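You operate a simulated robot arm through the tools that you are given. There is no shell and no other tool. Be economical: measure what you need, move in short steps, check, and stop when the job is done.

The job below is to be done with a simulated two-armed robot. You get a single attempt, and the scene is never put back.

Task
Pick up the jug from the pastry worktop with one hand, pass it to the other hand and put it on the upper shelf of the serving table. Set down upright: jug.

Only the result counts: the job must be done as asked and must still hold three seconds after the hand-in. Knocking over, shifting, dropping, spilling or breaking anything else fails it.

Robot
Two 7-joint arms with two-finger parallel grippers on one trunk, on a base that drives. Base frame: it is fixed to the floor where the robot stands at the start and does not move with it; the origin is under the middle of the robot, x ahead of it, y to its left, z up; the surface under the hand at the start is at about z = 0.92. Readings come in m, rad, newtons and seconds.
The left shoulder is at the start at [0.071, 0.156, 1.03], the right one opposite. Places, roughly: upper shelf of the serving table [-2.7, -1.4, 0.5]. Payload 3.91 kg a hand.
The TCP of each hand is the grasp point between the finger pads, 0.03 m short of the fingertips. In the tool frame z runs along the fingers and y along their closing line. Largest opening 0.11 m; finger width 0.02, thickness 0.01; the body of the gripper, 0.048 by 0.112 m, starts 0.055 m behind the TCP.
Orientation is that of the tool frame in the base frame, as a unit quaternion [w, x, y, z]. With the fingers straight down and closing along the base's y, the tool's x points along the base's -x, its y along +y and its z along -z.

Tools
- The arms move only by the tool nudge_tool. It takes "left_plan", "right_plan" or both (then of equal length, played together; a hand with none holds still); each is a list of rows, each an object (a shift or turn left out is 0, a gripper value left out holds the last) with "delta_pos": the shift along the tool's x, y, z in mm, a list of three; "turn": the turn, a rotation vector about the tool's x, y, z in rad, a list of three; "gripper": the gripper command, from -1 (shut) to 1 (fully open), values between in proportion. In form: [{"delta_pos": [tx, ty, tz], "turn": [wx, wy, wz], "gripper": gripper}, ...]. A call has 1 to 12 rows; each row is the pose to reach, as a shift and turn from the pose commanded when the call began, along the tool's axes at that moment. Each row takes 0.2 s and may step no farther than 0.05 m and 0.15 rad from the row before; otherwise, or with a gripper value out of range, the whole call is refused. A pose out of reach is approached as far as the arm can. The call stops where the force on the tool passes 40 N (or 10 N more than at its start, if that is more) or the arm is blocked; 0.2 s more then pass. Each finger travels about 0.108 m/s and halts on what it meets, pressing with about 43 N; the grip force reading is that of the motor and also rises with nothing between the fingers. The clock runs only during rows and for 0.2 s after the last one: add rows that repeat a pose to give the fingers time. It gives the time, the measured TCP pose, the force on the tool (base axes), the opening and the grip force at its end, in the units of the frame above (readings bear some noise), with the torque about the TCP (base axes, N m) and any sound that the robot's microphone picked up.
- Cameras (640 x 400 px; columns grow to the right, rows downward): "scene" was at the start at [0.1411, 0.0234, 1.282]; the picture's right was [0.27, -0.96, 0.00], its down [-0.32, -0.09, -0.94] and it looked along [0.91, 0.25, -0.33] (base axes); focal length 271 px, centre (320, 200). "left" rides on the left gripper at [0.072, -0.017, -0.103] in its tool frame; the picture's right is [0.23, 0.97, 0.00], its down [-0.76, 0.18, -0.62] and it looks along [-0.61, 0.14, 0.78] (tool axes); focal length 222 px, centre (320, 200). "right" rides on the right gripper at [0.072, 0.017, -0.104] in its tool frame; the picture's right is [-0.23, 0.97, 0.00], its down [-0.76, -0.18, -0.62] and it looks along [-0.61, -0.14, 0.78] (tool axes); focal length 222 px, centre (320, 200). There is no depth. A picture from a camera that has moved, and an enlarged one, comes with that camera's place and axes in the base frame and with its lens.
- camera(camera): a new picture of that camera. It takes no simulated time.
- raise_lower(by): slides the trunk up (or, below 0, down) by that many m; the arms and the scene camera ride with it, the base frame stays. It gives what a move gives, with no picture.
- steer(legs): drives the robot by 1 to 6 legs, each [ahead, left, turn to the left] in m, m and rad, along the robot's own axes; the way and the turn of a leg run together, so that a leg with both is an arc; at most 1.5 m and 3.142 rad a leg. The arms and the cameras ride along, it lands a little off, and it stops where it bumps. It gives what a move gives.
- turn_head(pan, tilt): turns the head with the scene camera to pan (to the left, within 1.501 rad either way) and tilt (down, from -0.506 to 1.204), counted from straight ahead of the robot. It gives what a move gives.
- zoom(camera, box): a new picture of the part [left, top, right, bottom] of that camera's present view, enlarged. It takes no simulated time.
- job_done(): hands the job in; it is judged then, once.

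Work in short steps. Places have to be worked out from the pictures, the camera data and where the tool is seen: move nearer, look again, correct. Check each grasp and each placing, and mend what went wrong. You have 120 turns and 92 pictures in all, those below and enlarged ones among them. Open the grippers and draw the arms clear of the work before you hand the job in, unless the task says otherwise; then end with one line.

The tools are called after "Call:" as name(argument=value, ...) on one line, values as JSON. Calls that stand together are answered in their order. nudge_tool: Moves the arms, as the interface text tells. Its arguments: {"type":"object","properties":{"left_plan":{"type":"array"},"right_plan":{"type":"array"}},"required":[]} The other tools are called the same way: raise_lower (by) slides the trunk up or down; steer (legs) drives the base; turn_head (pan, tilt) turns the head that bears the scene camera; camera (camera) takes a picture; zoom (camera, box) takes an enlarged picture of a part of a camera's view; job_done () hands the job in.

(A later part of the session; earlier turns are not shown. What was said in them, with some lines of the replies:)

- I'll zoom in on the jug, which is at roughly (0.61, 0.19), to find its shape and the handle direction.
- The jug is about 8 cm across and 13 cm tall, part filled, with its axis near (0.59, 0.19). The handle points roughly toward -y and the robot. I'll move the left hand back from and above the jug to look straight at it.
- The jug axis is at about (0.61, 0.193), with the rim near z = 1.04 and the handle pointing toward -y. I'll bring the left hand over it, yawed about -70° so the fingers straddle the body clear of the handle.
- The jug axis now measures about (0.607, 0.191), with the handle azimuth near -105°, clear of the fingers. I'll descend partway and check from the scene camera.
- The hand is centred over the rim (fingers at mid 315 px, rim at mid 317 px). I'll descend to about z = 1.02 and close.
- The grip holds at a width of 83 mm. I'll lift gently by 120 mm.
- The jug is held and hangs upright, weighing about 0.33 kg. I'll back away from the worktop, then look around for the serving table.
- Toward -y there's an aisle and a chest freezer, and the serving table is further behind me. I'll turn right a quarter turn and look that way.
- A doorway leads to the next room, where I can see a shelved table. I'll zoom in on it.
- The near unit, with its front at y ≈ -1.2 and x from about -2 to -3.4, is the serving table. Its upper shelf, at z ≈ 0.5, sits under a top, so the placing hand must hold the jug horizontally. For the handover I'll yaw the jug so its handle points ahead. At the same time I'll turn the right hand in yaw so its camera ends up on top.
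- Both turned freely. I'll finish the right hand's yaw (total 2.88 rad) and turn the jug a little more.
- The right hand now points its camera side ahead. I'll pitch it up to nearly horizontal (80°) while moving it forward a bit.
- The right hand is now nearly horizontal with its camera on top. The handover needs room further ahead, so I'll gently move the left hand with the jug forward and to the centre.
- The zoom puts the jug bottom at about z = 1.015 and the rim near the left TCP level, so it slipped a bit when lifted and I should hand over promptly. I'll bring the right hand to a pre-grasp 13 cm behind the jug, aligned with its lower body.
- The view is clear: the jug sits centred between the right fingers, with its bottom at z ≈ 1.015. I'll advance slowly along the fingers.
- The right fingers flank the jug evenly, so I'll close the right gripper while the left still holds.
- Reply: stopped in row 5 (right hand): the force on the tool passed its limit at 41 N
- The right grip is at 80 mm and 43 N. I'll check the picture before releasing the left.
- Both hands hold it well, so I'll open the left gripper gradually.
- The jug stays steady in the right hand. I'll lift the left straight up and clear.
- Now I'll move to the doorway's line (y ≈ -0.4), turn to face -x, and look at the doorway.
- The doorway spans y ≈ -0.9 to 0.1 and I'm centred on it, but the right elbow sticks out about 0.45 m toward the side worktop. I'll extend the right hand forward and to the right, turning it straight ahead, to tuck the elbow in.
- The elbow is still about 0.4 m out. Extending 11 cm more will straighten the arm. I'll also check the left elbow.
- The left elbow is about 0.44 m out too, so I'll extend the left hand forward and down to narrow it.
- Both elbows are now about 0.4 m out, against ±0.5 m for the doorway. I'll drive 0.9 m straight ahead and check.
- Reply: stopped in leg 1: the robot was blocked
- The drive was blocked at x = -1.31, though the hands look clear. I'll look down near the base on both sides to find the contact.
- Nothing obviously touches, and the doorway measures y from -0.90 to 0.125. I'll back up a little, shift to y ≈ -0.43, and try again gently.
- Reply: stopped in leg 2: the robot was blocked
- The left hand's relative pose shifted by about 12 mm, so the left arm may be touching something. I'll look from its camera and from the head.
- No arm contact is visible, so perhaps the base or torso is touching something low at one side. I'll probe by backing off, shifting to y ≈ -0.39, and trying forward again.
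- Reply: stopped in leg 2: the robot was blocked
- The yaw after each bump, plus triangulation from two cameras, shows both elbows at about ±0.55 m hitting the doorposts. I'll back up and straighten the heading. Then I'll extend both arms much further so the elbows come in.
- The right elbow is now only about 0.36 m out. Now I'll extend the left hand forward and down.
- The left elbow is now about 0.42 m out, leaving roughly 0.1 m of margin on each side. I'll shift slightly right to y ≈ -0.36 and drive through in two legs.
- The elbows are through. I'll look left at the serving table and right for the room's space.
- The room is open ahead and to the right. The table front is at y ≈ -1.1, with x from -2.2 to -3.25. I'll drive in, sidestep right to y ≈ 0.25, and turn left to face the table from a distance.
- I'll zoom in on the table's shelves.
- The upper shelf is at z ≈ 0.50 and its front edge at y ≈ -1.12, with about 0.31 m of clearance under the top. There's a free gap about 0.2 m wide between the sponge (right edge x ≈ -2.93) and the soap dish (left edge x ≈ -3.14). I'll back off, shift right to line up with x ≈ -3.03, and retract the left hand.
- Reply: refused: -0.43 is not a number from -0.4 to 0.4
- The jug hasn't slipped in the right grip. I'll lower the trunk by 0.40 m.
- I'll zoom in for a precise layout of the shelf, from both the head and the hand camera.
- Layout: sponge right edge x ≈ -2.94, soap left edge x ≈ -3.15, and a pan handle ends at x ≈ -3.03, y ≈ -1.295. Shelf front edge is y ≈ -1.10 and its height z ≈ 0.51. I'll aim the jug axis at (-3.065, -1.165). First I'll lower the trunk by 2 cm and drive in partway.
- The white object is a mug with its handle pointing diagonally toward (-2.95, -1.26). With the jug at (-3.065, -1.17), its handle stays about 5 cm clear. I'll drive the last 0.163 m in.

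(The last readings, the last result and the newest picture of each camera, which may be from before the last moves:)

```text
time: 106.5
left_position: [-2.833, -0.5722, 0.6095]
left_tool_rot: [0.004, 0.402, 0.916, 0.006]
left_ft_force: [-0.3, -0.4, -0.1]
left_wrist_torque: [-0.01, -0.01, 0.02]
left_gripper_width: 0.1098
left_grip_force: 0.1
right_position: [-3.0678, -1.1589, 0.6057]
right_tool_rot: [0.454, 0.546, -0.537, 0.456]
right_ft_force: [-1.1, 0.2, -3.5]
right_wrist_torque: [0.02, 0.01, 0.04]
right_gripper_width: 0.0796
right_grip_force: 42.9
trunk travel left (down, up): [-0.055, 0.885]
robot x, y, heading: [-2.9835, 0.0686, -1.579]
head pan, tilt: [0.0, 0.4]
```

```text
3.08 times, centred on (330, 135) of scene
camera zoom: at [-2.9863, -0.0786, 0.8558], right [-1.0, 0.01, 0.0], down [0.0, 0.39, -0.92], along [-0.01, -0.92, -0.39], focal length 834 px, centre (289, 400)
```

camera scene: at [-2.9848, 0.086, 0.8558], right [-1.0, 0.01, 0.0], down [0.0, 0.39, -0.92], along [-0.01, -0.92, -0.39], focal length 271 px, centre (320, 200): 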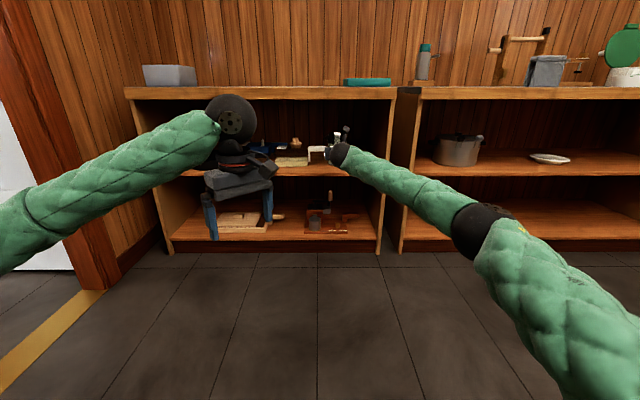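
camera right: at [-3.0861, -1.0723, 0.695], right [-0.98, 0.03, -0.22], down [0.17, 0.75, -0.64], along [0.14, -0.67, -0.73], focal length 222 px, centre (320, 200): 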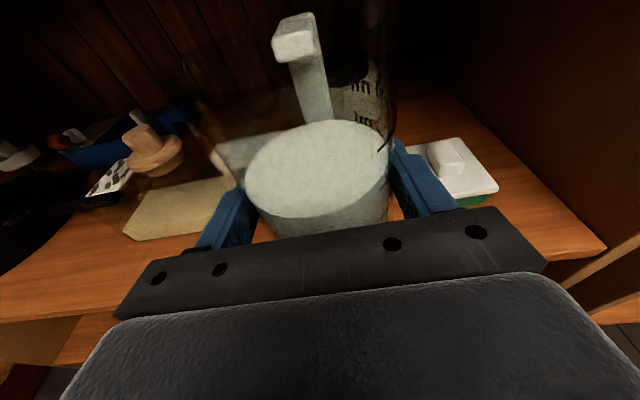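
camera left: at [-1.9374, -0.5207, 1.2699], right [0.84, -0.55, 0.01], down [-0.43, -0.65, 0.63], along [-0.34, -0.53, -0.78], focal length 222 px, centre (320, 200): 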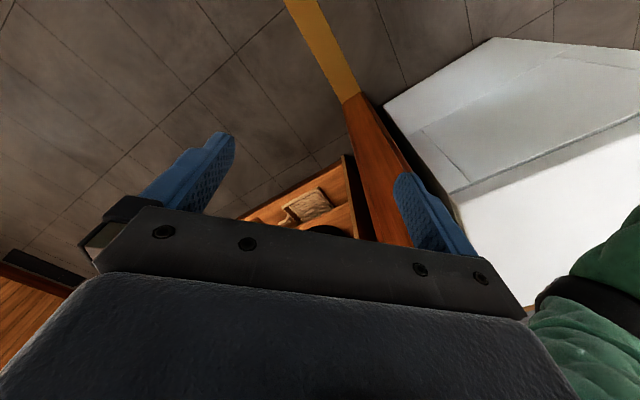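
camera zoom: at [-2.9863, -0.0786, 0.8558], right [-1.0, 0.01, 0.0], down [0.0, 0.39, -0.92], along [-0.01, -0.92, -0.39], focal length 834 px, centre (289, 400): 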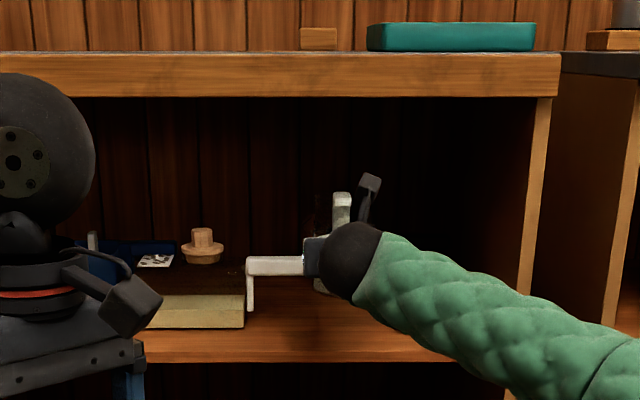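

All clear. I'll lower slowly toward the shelf, with about 4 cm expected.

Call:
nudge_tool(right_plan=[{"delta_pos": [-8, 0, 1.4]}, {"delta_pos": [-16, 0, 2.8]}, {"delta_pos": [-24, 0, 4.2]}, {"delta_pos": [-31, 0, 5.4]}, {"delta_pos": [-34, 0, 5.9]}, {"delta_pos": [-34, 0, 5.9]}])

Call:
zoom(camera="scene", box=[290, 110, 370, 160])

```text
time: 107.9
left_position: [-2.8332, -0.5725, 0.6095]
left_tool_rot: [0.004, 0.402, 0.916, 0.005]
left_ft_force: [0.0, 0.5, 0.4]
left_wrist_torque: [0.01, 0.01, 0.02]
left_gripper_width: 0.1096
left_grip_force: 0.1
right_position: [-3.0685, -1.1608, 0.5716]
right_tool_rot: [0.455, 0.545, -0.537, 0.456]
right_ft_force: [-0.2, -0.2, -2.6]
right_wrist_torque: [0.04, 0.04, 0.04]
right_gripper_width: 0.0796
right_grip_force: 43.1
trunk travel left (down, up): [-0.055, 0.885]
robot x, y, heading: [-2.9833, 0.0657, -1.577]
head pan, tilt: [0.0, 0.4]
```

```text
8.00 times, centred on (330, 135) of scene
camera zoom: at [-2.9863, -0.0786, 0.8559], right [-1.0, 0.01, 0.0], down [0.0, 0.39, -0.92], along [-0.01, -0.92, -0.39], focal length 2167 px, centre (240, 720)
```

zoom: 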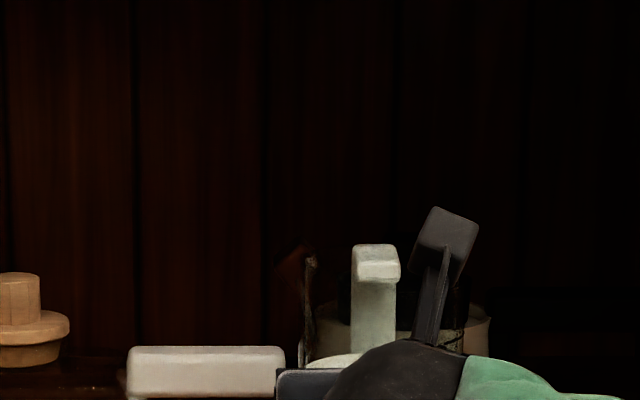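

No contact yet (the weight is still carried). I'll go down in finer steps.

Call:
nudge_tool(right_plan=[{"delta_pos": [-2, 0, 0.3]}, {"delta_pos": [-4, 0, 0.7]}, {"delta_pos": [-6, 0, 1]}, {"delta_pos": [-8, 0, 1.4]}, {"delta_pos": [-8, 0, 1.4]}])

Call:
nudge_tool(right_plan=[{"delta_pos": [-2, 0, 0.3]}, {"delta_pos": [-4, 0, 0.7]}, {"delta_pos": [-4, 0, 0.7]}])

```text
time: 109.1
left_position: [-2.8327, -0.5719, 0.6095]
left_tool_rot: [0.004, 0.402, 0.915, 0.005]
left_ft_force: [0.6, 0.5, -0.1]
left_wrist_torque: [0.02, 0.01, 0.04]
left_gripper_width: 0.11
left_grip_force: 0.2
right_position: [-3.0682, -1.1598, 0.5639]
right_tool_rot: [0.454, 0.546, -0.537, 0.456]
right_ft_force: [0.1, -1.0, -3.2]
right_wrist_torque: [0.04, -0.01, -0.03]
right_gripper_width: 0.0795
right_grip_force: 42.7
trunk travel left (down, up): [-0.055, 0.885]
robot x, y, heading: [-2.9875, 0.067, -1.578]
head pan, tilt: [0.0, 0.4]
```

```text
time: 109.9
left_position: [-2.8339, -0.5732, 0.6098]
left_tool_rot: [0.004, 0.401, 0.916, 0.005]
left_ft_force: [0.5, 0.2, -0.7]
left_wrist_torque: [-0.02, 0.01, -0.02]
left_gripper_width: 0.1099
left_grip_force: 0.0
right_position: [-3.0688, -1.16, 0.5599]
right_tool_rot: [0.455, 0.545, -0.537, 0.455]
right_ft_force: [-0.2, 0.0, -3.0]
right_wrist_torque: [0.03, 0.02, 0.0]
right_gripper_width: 0.0795
right_grip_force: 42.6
trunk travel left (down, up): [-0.055, 0.885]
robot x, y, heading: [-2.9812, 0.0684, -1.576]
head pan, tilt: [0.0, 0.4]
```

Still no contact at TCP z = 0.560, so I'll continue with 4 mm steps.

Call:
nudge_tool(right_plan=[{"delta_pos": [-2, 0, 0.3]}, {"delta_pos": [-4, 0, 0.7]}, {"delta_pos": [-4, 0, 0.7]}])

Call:
nudge_tool(right_plan=[{"delta_pos": [-1.5, 0, 0.2]}, {"delta_pos": [-3, 0, 0.5]}, {"delta_pos": [-3, 0, 0.5]}])

```text
time: 110.7
left_position: [-2.8323, -0.5717, 0.6095]
left_tool_rot: [0.003, 0.401, 0.916, 0.006]
left_ft_force: [0.2, -0.6, 0.1]
left_wrist_torque: [-0.03, -0.04, 0.0]
left_gripper_width: 0.1098
left_grip_force: 0.0
right_position: [-3.0688, -1.1587, 0.5556]
right_tool_rot: [0.455, 0.545, -0.537, 0.456]
right_ft_force: [-0.4, -0.3, -2.9]
right_wrist_torque: [0.04, -0.01, -0.01]
right_gripper_width: 0.0798
right_grip_force: 43.0
trunk travel left (down, up): [-0.055, 0.885]
robot x, y, heading: [-2.988, 0.067, -1.578]
head pan, tilt: [0.0, 0.4]
```

```text
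time: 111.5
left_position: [-2.8323, -0.5728, 0.6093]
left_tool_rot: [0.004, 0.402, 0.915, 0.005]
left_ft_force: [-0.1, -0.1, 0.6]
left_wrist_torque: [0.02, 0.0, -0.01]
left_gripper_width: 0.1097
left_grip_force: 0.1
right_position: [-3.0682, -1.1605, 0.5527]
right_tool_rot: [0.453, 0.546, -0.536, 0.456]
right_ft_force: [-0.4, 0.1, -2.8]
right_wrist_torque: [0.02, 0.01, 0.04]
right_gripper_width: 0.0793
right_grip_force: 42.7
trunk travel left (down, up): [-0.055, 0.885]
robot x, y, heading: [-2.9888, 0.0678, -1.578]
head pan, tilt: [0.0, 0.4]
```

Call:
nudge_tool(right_plan=[{"delta_pos": [-1.5, 0, 0.2]}, {"delta_pos": [-3, 0, 0.5]}, {"delta_pos": [-3, 0, 0.5]}])

Call:
nudge_tool(right_plan=[{"delta_pos": [-1.5, 0, 0.2]}, {"delta_pos": [-3, 0, 0.5]}, {"delta_pos": [-3, 0, 0.5]}])

Call:
camera(camera="right")

```text
time: 112.3
left_position: [-2.833, -0.5723, 0.6091]
left_tool_rot: [0.004, 0.402, 0.915, 0.005]
left_ft_force: [-0.7, -0.1, 0.1]
left_wrist_torque: [0.02, 0.01, 0.02]
left_gripper_width: 0.1101
left_grip_force: 0.1
right_position: [-3.0678, -1.1613, 0.55]
right_tool_rot: [0.454, 0.545, -0.536, 0.457]
right_ft_force: [0.0, 0.1, -3.2]
right_wrist_torque: [0.05, -0.03, 0.01]
right_gripper_width: 0.0795
right_grip_force: 42.9
trunk travel left (down, up): [-0.055, 0.885]
robot x, y, heading: [-2.984, 0.0649, -1.58]
head pan, tilt: [0.0, 0.4]
```

```text
time: 113.1
left_position: [-2.8321, -0.5732, 0.6095]
left_tool_rot: [0.004, 0.401, 0.916, 0.006]
left_ft_force: [-0.2, -0.1, 0.1]
left_wrist_torque: [0.01, 0.03, 0.01]
left_gripper_width: 0.1101
left_grip_force: 0.0
right_position: [-3.0693, -1.159, 0.5461]
right_tool_rot: [0.455, 0.545, -0.537, 0.456]
right_ft_force: [0.7, -0.3, -3.7]
right_wrist_torque: [0.0, 0.01, -0.01]
right_gripper_width: 0.0793
right_grip_force: 43.0
trunk travel left (down, up): [-0.055, 0.885]
robot x, y, heading: [-2.9837, 0.0663, -1.579]
head pan, tilt: [0.0, 0.4]
```

```text
28 pictures are left
camera right: at [-3.0866, -1.0719, 0.6356], right [-0.98, 0.03, -0.22], down [0.17, 0.75, -0.64], along [0.14, -0.67, -0.73], focal length 222 px, centre (320, 200)
```

right: 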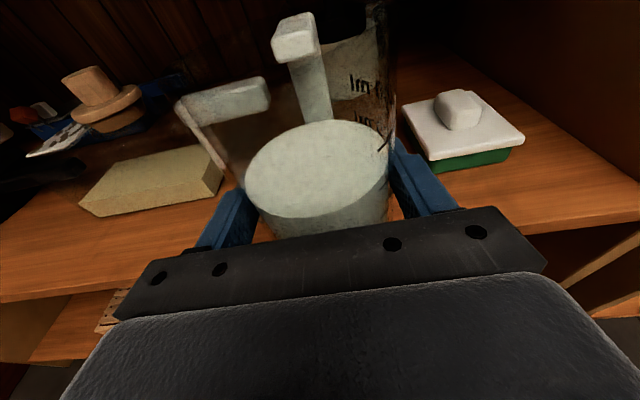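

The parallax between the two hand-camera views shows the shelf is lower (z ≈ 0.48) and its front edge nearer y ≈ -1.15, so the jug must go deeper. I'll zoom in to examine what lies behind it.

Call:
zoom(camera="right", box=[160, 0, 420, 162])

Call:
zoom(camera="scene", box=[280, 120, 360, 170])

```text
2.46 times, centred on (290, 81) of right
camera zoom: at [-3.0866, -1.0719, 0.6356], right [-0.98, 0.03, -0.22], down [0.17, 0.75, -0.64], along [0.14, -0.67, -0.73], focal length 547 px, centre (394, 493)
```

zoom: 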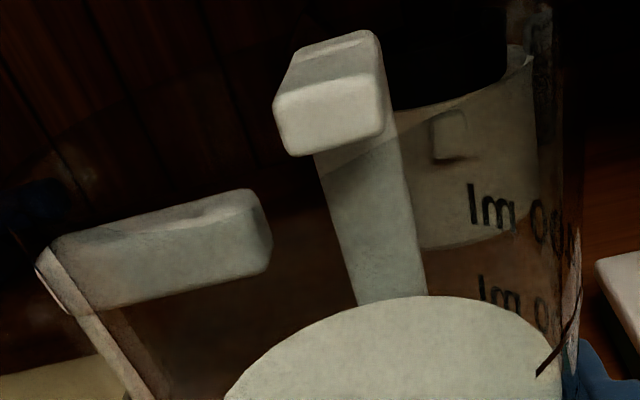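

```text
8.00 times, centred on (320, 145) of scene
camera zoom: at [-2.9863, -0.0786, 0.8559], right [-1.0, 0.01, 0.0], down [0.0, 0.39, -0.92], along [-0.01, -0.92, -0.39], focal length 2167 px, centre (320, 640)
```

zoom: 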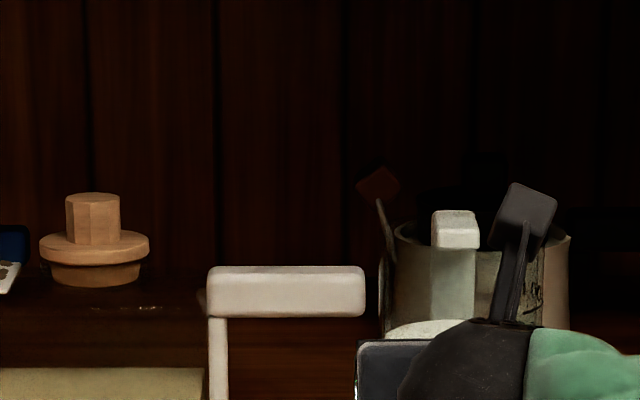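

The white object is a free-ended scraper handle (end at x ≈ -3.03, y ≈ -1.28), and the mug is further back. I can go 5 cm deeper at x ≈ -3.073 with at least 2 cm clearance everywhere.

Call:
steer(legs=[[0.05, -0.004, 0]])

Call:
camera(camera="right")

```text
time: 114.1
left_position: [-2.8386, -0.6243, 0.6087]
left_tool_rot: [0.003, 0.403, 0.915, 0.006]
left_ft_force: [-0.3, 0.0, -0.6]
left_wrist_torque: [0.02, -0.02, 0.0]
left_gripper_width: 0.1101
left_grip_force: 0.1
right_position: [-3.0741, -1.2108, 0.547]
right_tool_rot: [0.455, 0.545, -0.538, 0.455]
right_ft_force: [0.7, 0.8, -3.6]
right_wrist_torque: [0.02, 0.02, 0.02]
right_gripper_width: 0.0796
right_grip_force: 42.9
trunk travel left (down, up): [-0.055, 0.885]
robot x, y, heading: [-2.9916, 0.0128, -1.576]
head pan, tilt: [0.0, 0.4]
```

```text
25 pictures are left
camera right: at [-3.0918, -1.1233, 0.6351], right [-0.98, 0.03, -0.22], down [0.17, 0.75, -0.64], along [0.14, -0.67, -0.73], focal length 222 px, centre (320, 200)
```

right: 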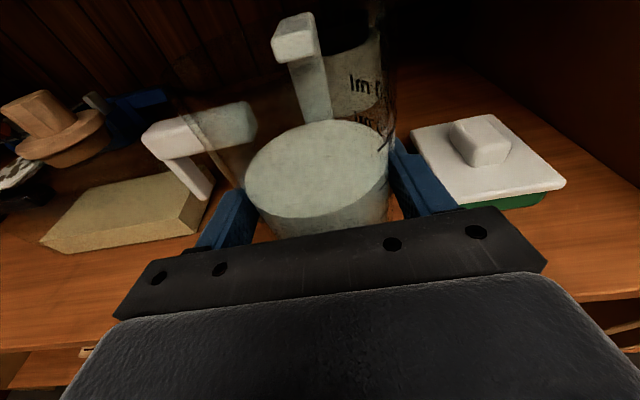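

Clearances look fine. I'll continue lowering, 10 mm first and then small steps.

Call:
nudge_tool(right_plan=[{"delta_pos": [-2.5, 0, 0.4]}, {"delta_pos": [-5, 0, 0.9]}, {"delta_pos": [-7.5, 0, 1.3]}, {"delta_pos": [-10, 0, 1.7]}, {"delta_pos": [-10, 0, 1.7]}])

Call:
nudge_tool(right_plan=[{"delta_pos": [-1.5, 0, 0.2]}, {"delta_pos": [-3, 0, 0.5]}, {"delta_pos": [-3, 0, 0.5]}])

Call:
nudge_tool(right_plan=[{"delta_pos": [-1.5, 0, 0.2]}, {"delta_pos": [-3, 0, 0.5]}, {"delta_pos": [-3, 0, 0.5]}])

```text
time: 115.3
left_position: [-2.8378, -0.6237, 0.6085]
left_tool_rot: [0.002, 0.403, 0.915, 0.006]
left_ft_force: [-0.3, 0.7, 0.3]
left_wrist_torque: [-0.01, 0.01, -0.04]
left_gripper_width: 0.1102
left_grip_force: 0.1
right_position: [-3.0739, -1.2118, 0.5361]
right_tool_rot: [0.455, 0.545, -0.537, 0.456]
right_ft_force: [-0.1, 0.0, -3.5]
right_wrist_torque: [0.07, -0.04, 0.04]
right_gripper_width: 0.0795
right_grip_force: 42.9
trunk travel left (down, up): [-0.055, 0.885]
robot x, y, heading: [-2.9895, 0.0138, -1.583]
head pan, tilt: [0.0, 0.4]
```

```text
time: 116.1
left_position: [-2.8376, -0.624, 0.6093]
left_tool_rot: [0.004, 0.403, 0.915, 0.006]
left_ft_force: [0.2, 0.0, 0.2]
left_wrist_torque: [0.0, -0.03, -0.03]
left_gripper_width: 0.1098
left_grip_force: 0.0
right_position: [-3.0735, -1.2104, 0.5339]
right_tool_rot: [0.455, 0.545, -0.537, 0.456]
right_ft_force: [-0.3, -0.2, -3.3]
right_wrist_torque: [0.01, 0.01, 0.07]
right_gripper_width: 0.0794
right_grip_force: 42.7
trunk travel left (down, up): [-0.055, 0.885]
robot x, y, heading: [-2.9915, 0.0157, -1.583]
head pan, tilt: [0.0, 0.4]
```

```text
time: 116.9
left_position: [-2.8365, -0.6247, 0.6096]
left_tool_rot: [0.004, 0.403, 0.915, 0.006]
left_ft_force: [0.7, 0.0, 0.0]
left_wrist_torque: [0.0, 0.0, 0.02]
left_gripper_width: 0.11
left_grip_force: 0.0
right_position: [-3.0746, -1.2118, 0.5314]
right_tool_rot: [0.455, 0.544, -0.538, 0.455]
right_ft_force: [1.0, 0.6, -3.8]
right_wrist_torque: [0.05, 0.0, 0.02]
right_gripper_width: 0.0796
right_grip_force: 43.0
trunk travel left (down, up): [-0.055, 0.885]
robot x, y, heading: [-2.9909, 0.0141, -1.579]
head pan, tilt: [0.0, 0.4]
```

Still hanging (-3.8 N). I'll keep stepping down.

Call:
nudge_tool(right_plan=[{"delta_pos": [-1.5, 0, 0.2]}, {"delta_pos": [-3, 0, 0.5]}, {"delta_pos": [-3, 0, 0.5]}])

Call:
nudge_tool(right_plan=[{"delta_pos": [-1.5, 0, 0.2]}, {"delta_pos": [-3, 0, 0.5]}, {"delta_pos": [-3, 0, 0.5]}])

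Call:
camera(camera="right")

```text
time: 117.7
left_position: [-2.8375, -0.6242, 0.61]
left_tool_rot: [0.003, 0.403, 0.915, 0.005]
left_ft_force: [0.3, -0.3, -0.3]
left_wrist_torque: [0.0, 0.01, -0.01]
left_gripper_width: 0.1098
left_grip_force: 0.0
right_position: [-3.0735, -1.2107, 0.5281]
right_tool_rot: [0.455, 0.545, -0.537, 0.456]
right_ft_force: [0.5, 0.6, -4.1]
right_wrist_torque: [0.05, 0.0, 0.01]
right_gripper_width: 0.0795
right_grip_force: 42.9
trunk travel left (down, up): [-0.055, 0.885]
robot x, y, heading: [-2.9915, 0.0145, -1.577]
head pan, tilt: [0.0, 0.4]
```

```text
time: 118.5
left_position: [-2.8376, -0.6238, 0.6088]
left_tool_rot: [0.003, 0.403, 0.915, 0.006]
left_ft_force: [0.0, 0.4, -0.1]
left_wrist_torque: [0.02, -0.02, 0.0]
left_gripper_width: 0.1099
left_grip_force: 0.0
right_position: [-3.0741, -1.211, 0.5248]
right_tool_rot: [0.454, 0.546, -0.537, 0.456]
right_ft_force: [0.7, 0.0, -4.5]
right_wrist_torque: [0.03, -0.01, 0.0]
right_gripper_width: 0.0793
right_grip_force: 42.9
trunk travel left (down, up): [-0.055, 0.885]
robot x, y, heading: [-2.9895, 0.0182, -1.576]
head pan, tilt: [0.0, 0.4]
```

```text
24 pictures are left
camera right: at [-3.0915, -1.1236, 0.6129], right [-0.98, 0.03, -0.22], down [0.17, 0.75, -0.64], along [0.14, -0.67, -0.73], focal length 222 px, centre (320, 200)
```

right: 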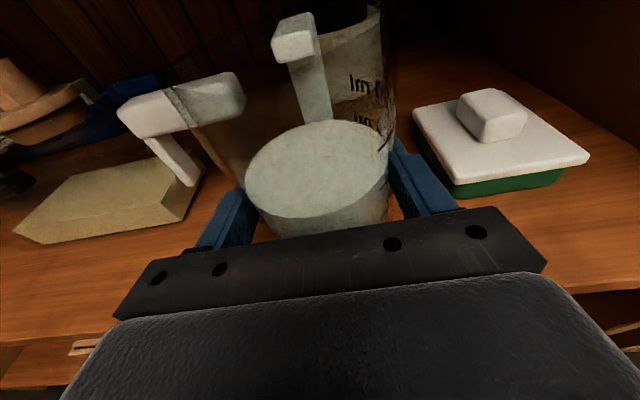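

Call:
nudge_tool(right_plan=[{"delta_pos": [-1.5, 0, 0.2]}, {"delta_pos": [-3, 0, 0.5]}, {"delta_pos": [-3, 0, 0.5]}])

Call:
nudge_tool(right_plan=[{"delta_pos": [-1.5, 0, 0.2]}, {"delta_pos": [-3, 0, 0.5]}, {"delta_pos": [-3, 0, 0.5]}])

Call:
nudge_tool(right_plan=[{"delta_pos": [-1.5, 0, 0.2]}, {"delta_pos": [-3, 0, 0.5]}, {"delta_pos": [-3, 0, 0.5]}])

```text
time: 119.3
left_position: [-2.8371, -0.6238, 0.6098]
left_tool_rot: [0.003, 0.402, 0.915, 0.005]
left_ft_force: [1.0, -0.2, 0.1]
left_wrist_torque: [0.03, 0.0, 0.0]
left_gripper_width: 0.1099
left_grip_force: 0.1
right_position: [-3.0733, -1.2102, 0.522]
right_tool_rot: [0.455, 0.545, -0.537, 0.456]
right_ft_force: [-1.1, -0.9, 2.1]
right_wrist_torque: [0.06, -0.21, -0.01]
right_gripper_width: 0.0797
right_grip_force: 42.6
trunk travel left (down, up): [-0.055, 0.885]
robot x, y, heading: [-2.99, 0.0155, -1.581]
head pan, tilt: [0.0, 0.4]
```

```text
time: 120.1
left_position: [-2.8368, -0.6237, 0.6104]
left_tool_rot: [0.004, 0.403, 0.915, 0.005]
left_ft_force: [-0.9, 0.4, 0.2]
left_wrist_torque: [0.01, 0.01, 0.01]
left_gripper_width: 0.1098
left_grip_force: 0.2
right_position: [-3.0727, -1.2101, 0.5226]
right_tool_rot: [0.455, 0.545, -0.536, 0.457]
right_ft_force: [0.4, -7.2, 17.1]
right_wrist_torque: [0.12, -0.62, -0.25]
right_gripper_width: 0.0796
right_grip_force: 43.0
trunk travel left (down, up): [-0.055, 0.885]
robot x, y, heading: [-2.994, 0.0175, -1.584]
head pan, tilt: [0.0, 0.4]
```

```text
time: 120.9
left_position: [-2.8382, -0.6225, 0.6122]
left_tool_rot: [0.003, 0.403, 0.915, 0.004]
left_ft_force: [0.2, -1.0, 0.8]
left_wrist_torque: [-0.01, 0.02, -0.02]
left_gripper_width: 0.1098
left_grip_force: 0.0
right_position: [-3.0729, -1.2093, 0.5225]
right_tool_rot: [0.456, 0.544, -0.536, 0.457]
right_ft_force: [1.6, -14.1, 34.6]
right_wrist_torque: [-0.03, -0.28, -0.14]
right_gripper_width: 0.0796
right_grip_force: 43.1
trunk travel left (down, up): [-0.055, 0.885]
robot x, y, heading: [-2.9899, 0.0162, -1.58]
head pan, tilt: [0.0, 0.4]
```

The jug is on the shelf, contact at TCP z ≈ 0.522. I've over-pressed to 35 N, so I'll relax upward about 5.5 mm before opening.

Call:
nudge_tool(right_plan=[{"delta_pos": [2, 0, -0.3]}, {"delta_pos": [4, 0, -0.7]}, {"delta_pos": [5.5, 0, -0.9]}, {"delta_pos": [5.5, 0, -0.9]}])

Call:
camera(camera="right")

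```text
time: 121.9
left_position: [-2.8381, -0.6229, 0.6108]
left_tool_rot: [0.003, 0.403, 0.915, 0.006]
left_ft_force: [0.3, 0.2, 0.1]
left_wrist_torque: [-0.01, 0.0, 0.03]
left_gripper_width: 0.1098
left_grip_force: 0.1
right_position: [-3.0742, -1.2083, 0.522]
right_tool_rot: [0.455, 0.545, -0.537, 0.455]
right_ft_force: [-1.4, 5.1, 10.1]
right_wrist_torque: [-0.3, 0.07, -0.03]
right_gripper_width: 0.0793
right_grip_force: 43.4
trunk travel left (down, up): [-0.055, 0.885]
robot x, y, heading: [-2.9913, 0.0153, -1.577]
head pan, tilt: [0.0, 0.4]
```

```text
23 pictures are left
camera right: at [-3.092, -1.122, 0.6103], right [-0.98, 0.03, -0.22], down [0.17, 0.75, -0.64], along [0.14, -0.67, -0.73], focal length 222 px, centre (320, 200)
```

right: 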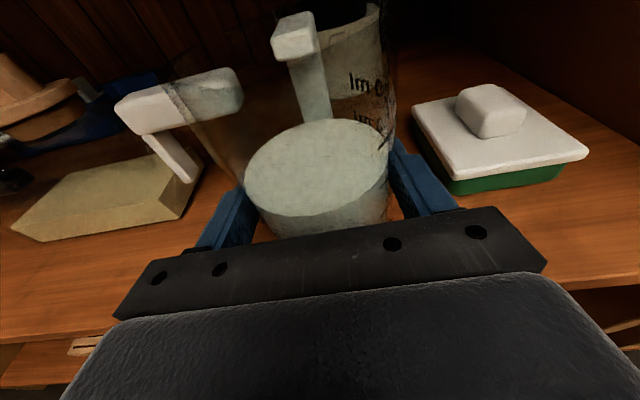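

The jug stands on the shelf, about 1.5 cm inside its front edge and clear of its neighbours. I'll open the fingers gradually, only to about 96 mm.

Call:
nudge_tool(right_plan=[{"delta_pos": [1, 0, -0.2], "gripper": 0.5}, {"delta_pos": [1, 0, -0.2], "gripper": 0.6}, {"delta_pos": [1, 0, -0.2], "gripper": 0.75}, {"delta_pos": [1, 0, -0.2], "gripper": 0.75}, {"delta_pos": [1, 0, -0.2], "gripper": 0.75}])

Call:
camera(camera="right")

```text
time: 123.1
left_position: [-2.8374, -0.6245, 0.6089]
left_tool_rot: [0.003, 0.403, 0.915, 0.005]
left_ft_force: [1.1, 0.2, 0.4]
left_wrist_torque: [0.0, -0.03, 0.03]
left_gripper_width: 0.1098
left_grip_force: 0.1
right_position: [-3.0737, -1.2094, 0.5221]
right_tool_rot: [0.455, 0.545, -0.538, 0.455]
right_ft_force: [0.0, -0.5, -0.1]
right_wrist_torque: [-0.01, 0.02, -0.01]
right_gripper_width: 0.096
right_grip_force: 0.0
trunk travel left (down, up): [-0.055, 0.885]
robot x, y, heading: [-2.9891, 0.0158, -1.576]
head pan, tilt: [0.0, 0.4]
```

```text
22 pictures are left
camera right: at [-3.092, -1.1226, 0.6113], right [-0.98, 0.03, -0.22], down [0.17, 0.75, -0.64], along [0.14, -0.67, -0.73], focal length 222 px, centre (320, 200)
```

right: 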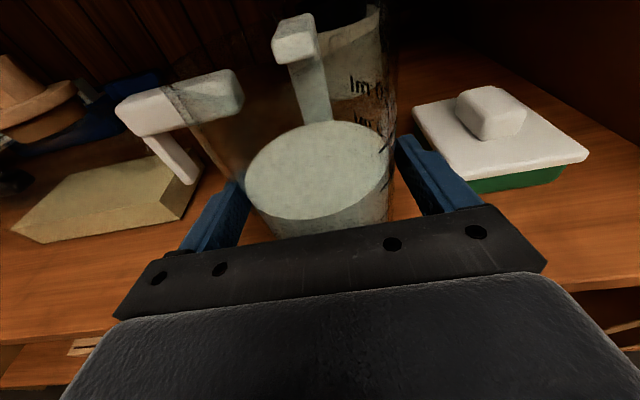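

Released, with no force on the tool. The gap on the left finger is smaller, so I'll shift the hand 2 mm that way and withdraw straight back along the fingers.

Call:
nudge_tool(right_plan=[{"delta_pos": [0, -2, 0]}, {"delta_pos": [0, -2, -10]}, {"delta_pos": [0, -2, -25]}, {"delta_pos": [0, -2, -45]}, {"delta_pos": [0, -2, -70]}, {"delta_pos": [0, -2, -100]}, {"delta_pos": [0, -2, -130]}, {"delta_pos": [0, -2, -160]}])

Call:
camera(camera="right")

```text
time: 124.9
left_position: [-2.838, -0.623, 0.6098]
left_tool_rot: [0.004, 0.403, 0.915, 0.005]
left_ft_force: [0.2, 0.0, 0.3]
left_wrist_torque: [-0.01, -0.01, 0.0]
left_gripper_width: 0.11
left_grip_force: 0.1
right_position: [-3.0727, -1.0514, 0.5495]
right_tool_rot: [0.455, 0.545, -0.538, 0.455]
right_ft_force: [-1.0, -0.5, 0.4]
right_wrist_torque: [-0.02, 0.03, 0.0]
right_gripper_width: 0.0964
right_grip_force: 0.2
trunk travel left (down, up): [-0.055, 0.885]
robot x, y, heading: [-2.9941, 0.0186, -1.582]
head pan, tilt: [0.0, 0.4]
```

```text
21 pictures are left
camera right: at [-3.0908, -0.9646, 0.6374], right [-0.98, 0.03, -0.22], down [0.17, 0.75, -0.64], along [0.14, -0.67, -0.73], focal length 222 px, centre (320, 200)
```

right: 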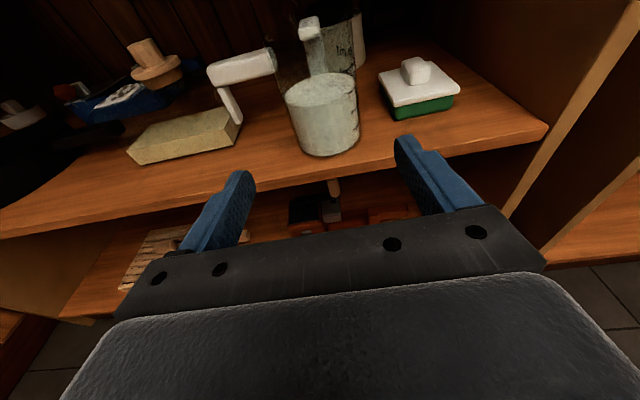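

The jug stands upright and fully on the shelf with its neighbours undisturbed. I'll back the robot away and take a final look.

Call:
steer(legs=[[-0.25, 0, 0]])

Call:
nudge_tool(right_plan=[{"gripper": 1}, {"gripper": 1}])

Call:
zoom(camera="right", box=[160, 0, 480, 200])

Call:
camera(camera="scene")

```text
time: 126.7
left_position: [-2.8321, -0.373, 0.6083]
left_tool_rot: [0.003, 0.399, 0.917, 0.006]
left_ft_force: [0.5, 0.9, 0.8]
left_wrist_torque: [0.0, -0.03, -0.05]
left_gripper_width: 0.1101
left_grip_force: 0.1
right_position: [-3.0641, -0.8042, 0.5481]
right_tool_rot: [0.454, 0.546, -0.536, 0.457]
right_ft_force: [0.4, 0.0, 0.1]
right_wrist_torque: [0.0, 0.01, 0.03]
right_gripper_width: 0.0962
right_grip_force: 0.0
trunk travel left (down, up): [-0.055, 0.885]
robot x, y, heading: [-2.9929, 0.2635, -1.572]
head pan, tilt: [0.0, 0.4]
```

```text
time: 127.3
left_position: [-2.8313, -0.3733, 0.6092]
left_tool_rot: [0.004, 0.399, 0.917, 0.004]
left_ft_force: [0.1, -0.9, -0.5]
left_wrist_torque: [0.0, -0.01, -0.02]
left_gripper_width: 0.1099
left_grip_force: 0.0
right_position: [-3.0646, -0.8037, 0.5493]
right_tool_rot: [0.454, 0.546, -0.535, 0.457]
right_ft_force: [-0.3, 0.6, 0.4]
right_wrist_torque: [-0.01, -0.03, 0.02]
right_gripper_width: 0.1097
right_grip_force: 0.1
trunk travel left (down, up): [-0.055, 0.885]
robot x, y, heading: [-2.9888, 0.2632, -1.574]
head pan, tilt: [0.0, 0.4]
```

```text
2.00 times, centred on (320, 100) of right
camera zoom: at [-3.083, -0.7161, 0.6379], right [-0.98, 0.02, -0.22], down [0.16, 0.75, -0.65], along [0.15, -0.66, -0.73], focal length 444 px, centre (320, 400)
```

zoom: 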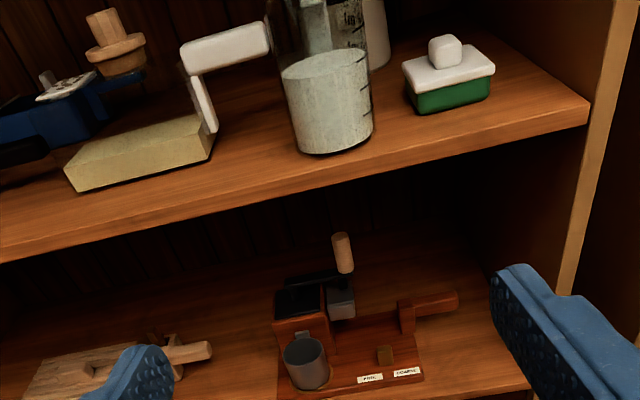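

```text
19 pictures are left
camera scene: at [-2.9885, 0.1196, 0.8559], right [-1.0, 0.0, 0.0], down [0.0, 0.39, -0.92], along [0.0, -0.92, -0.39], focal length 271 px, centre (320, 200)
```

scene: 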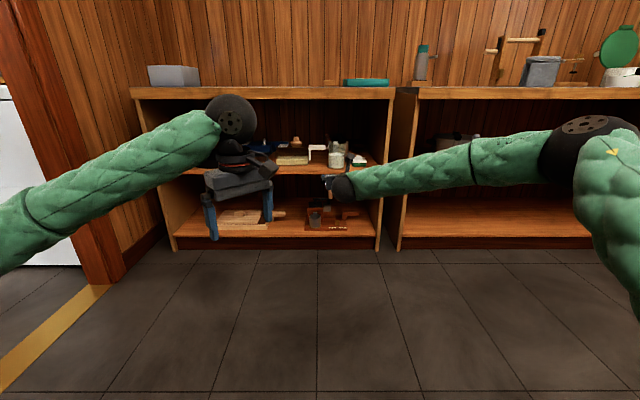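

The jug is upright and standing on the upper shelf, both hands are open and clear, and nothing else moved. I'll hand in the job.

Call:
job_done()

```text
The job is handed in.
```

The jug was picked up with the left hand, passed to the right hand, and set upright on the upper shelf of the serving table, its base about 1.5 cm inside the front edge.
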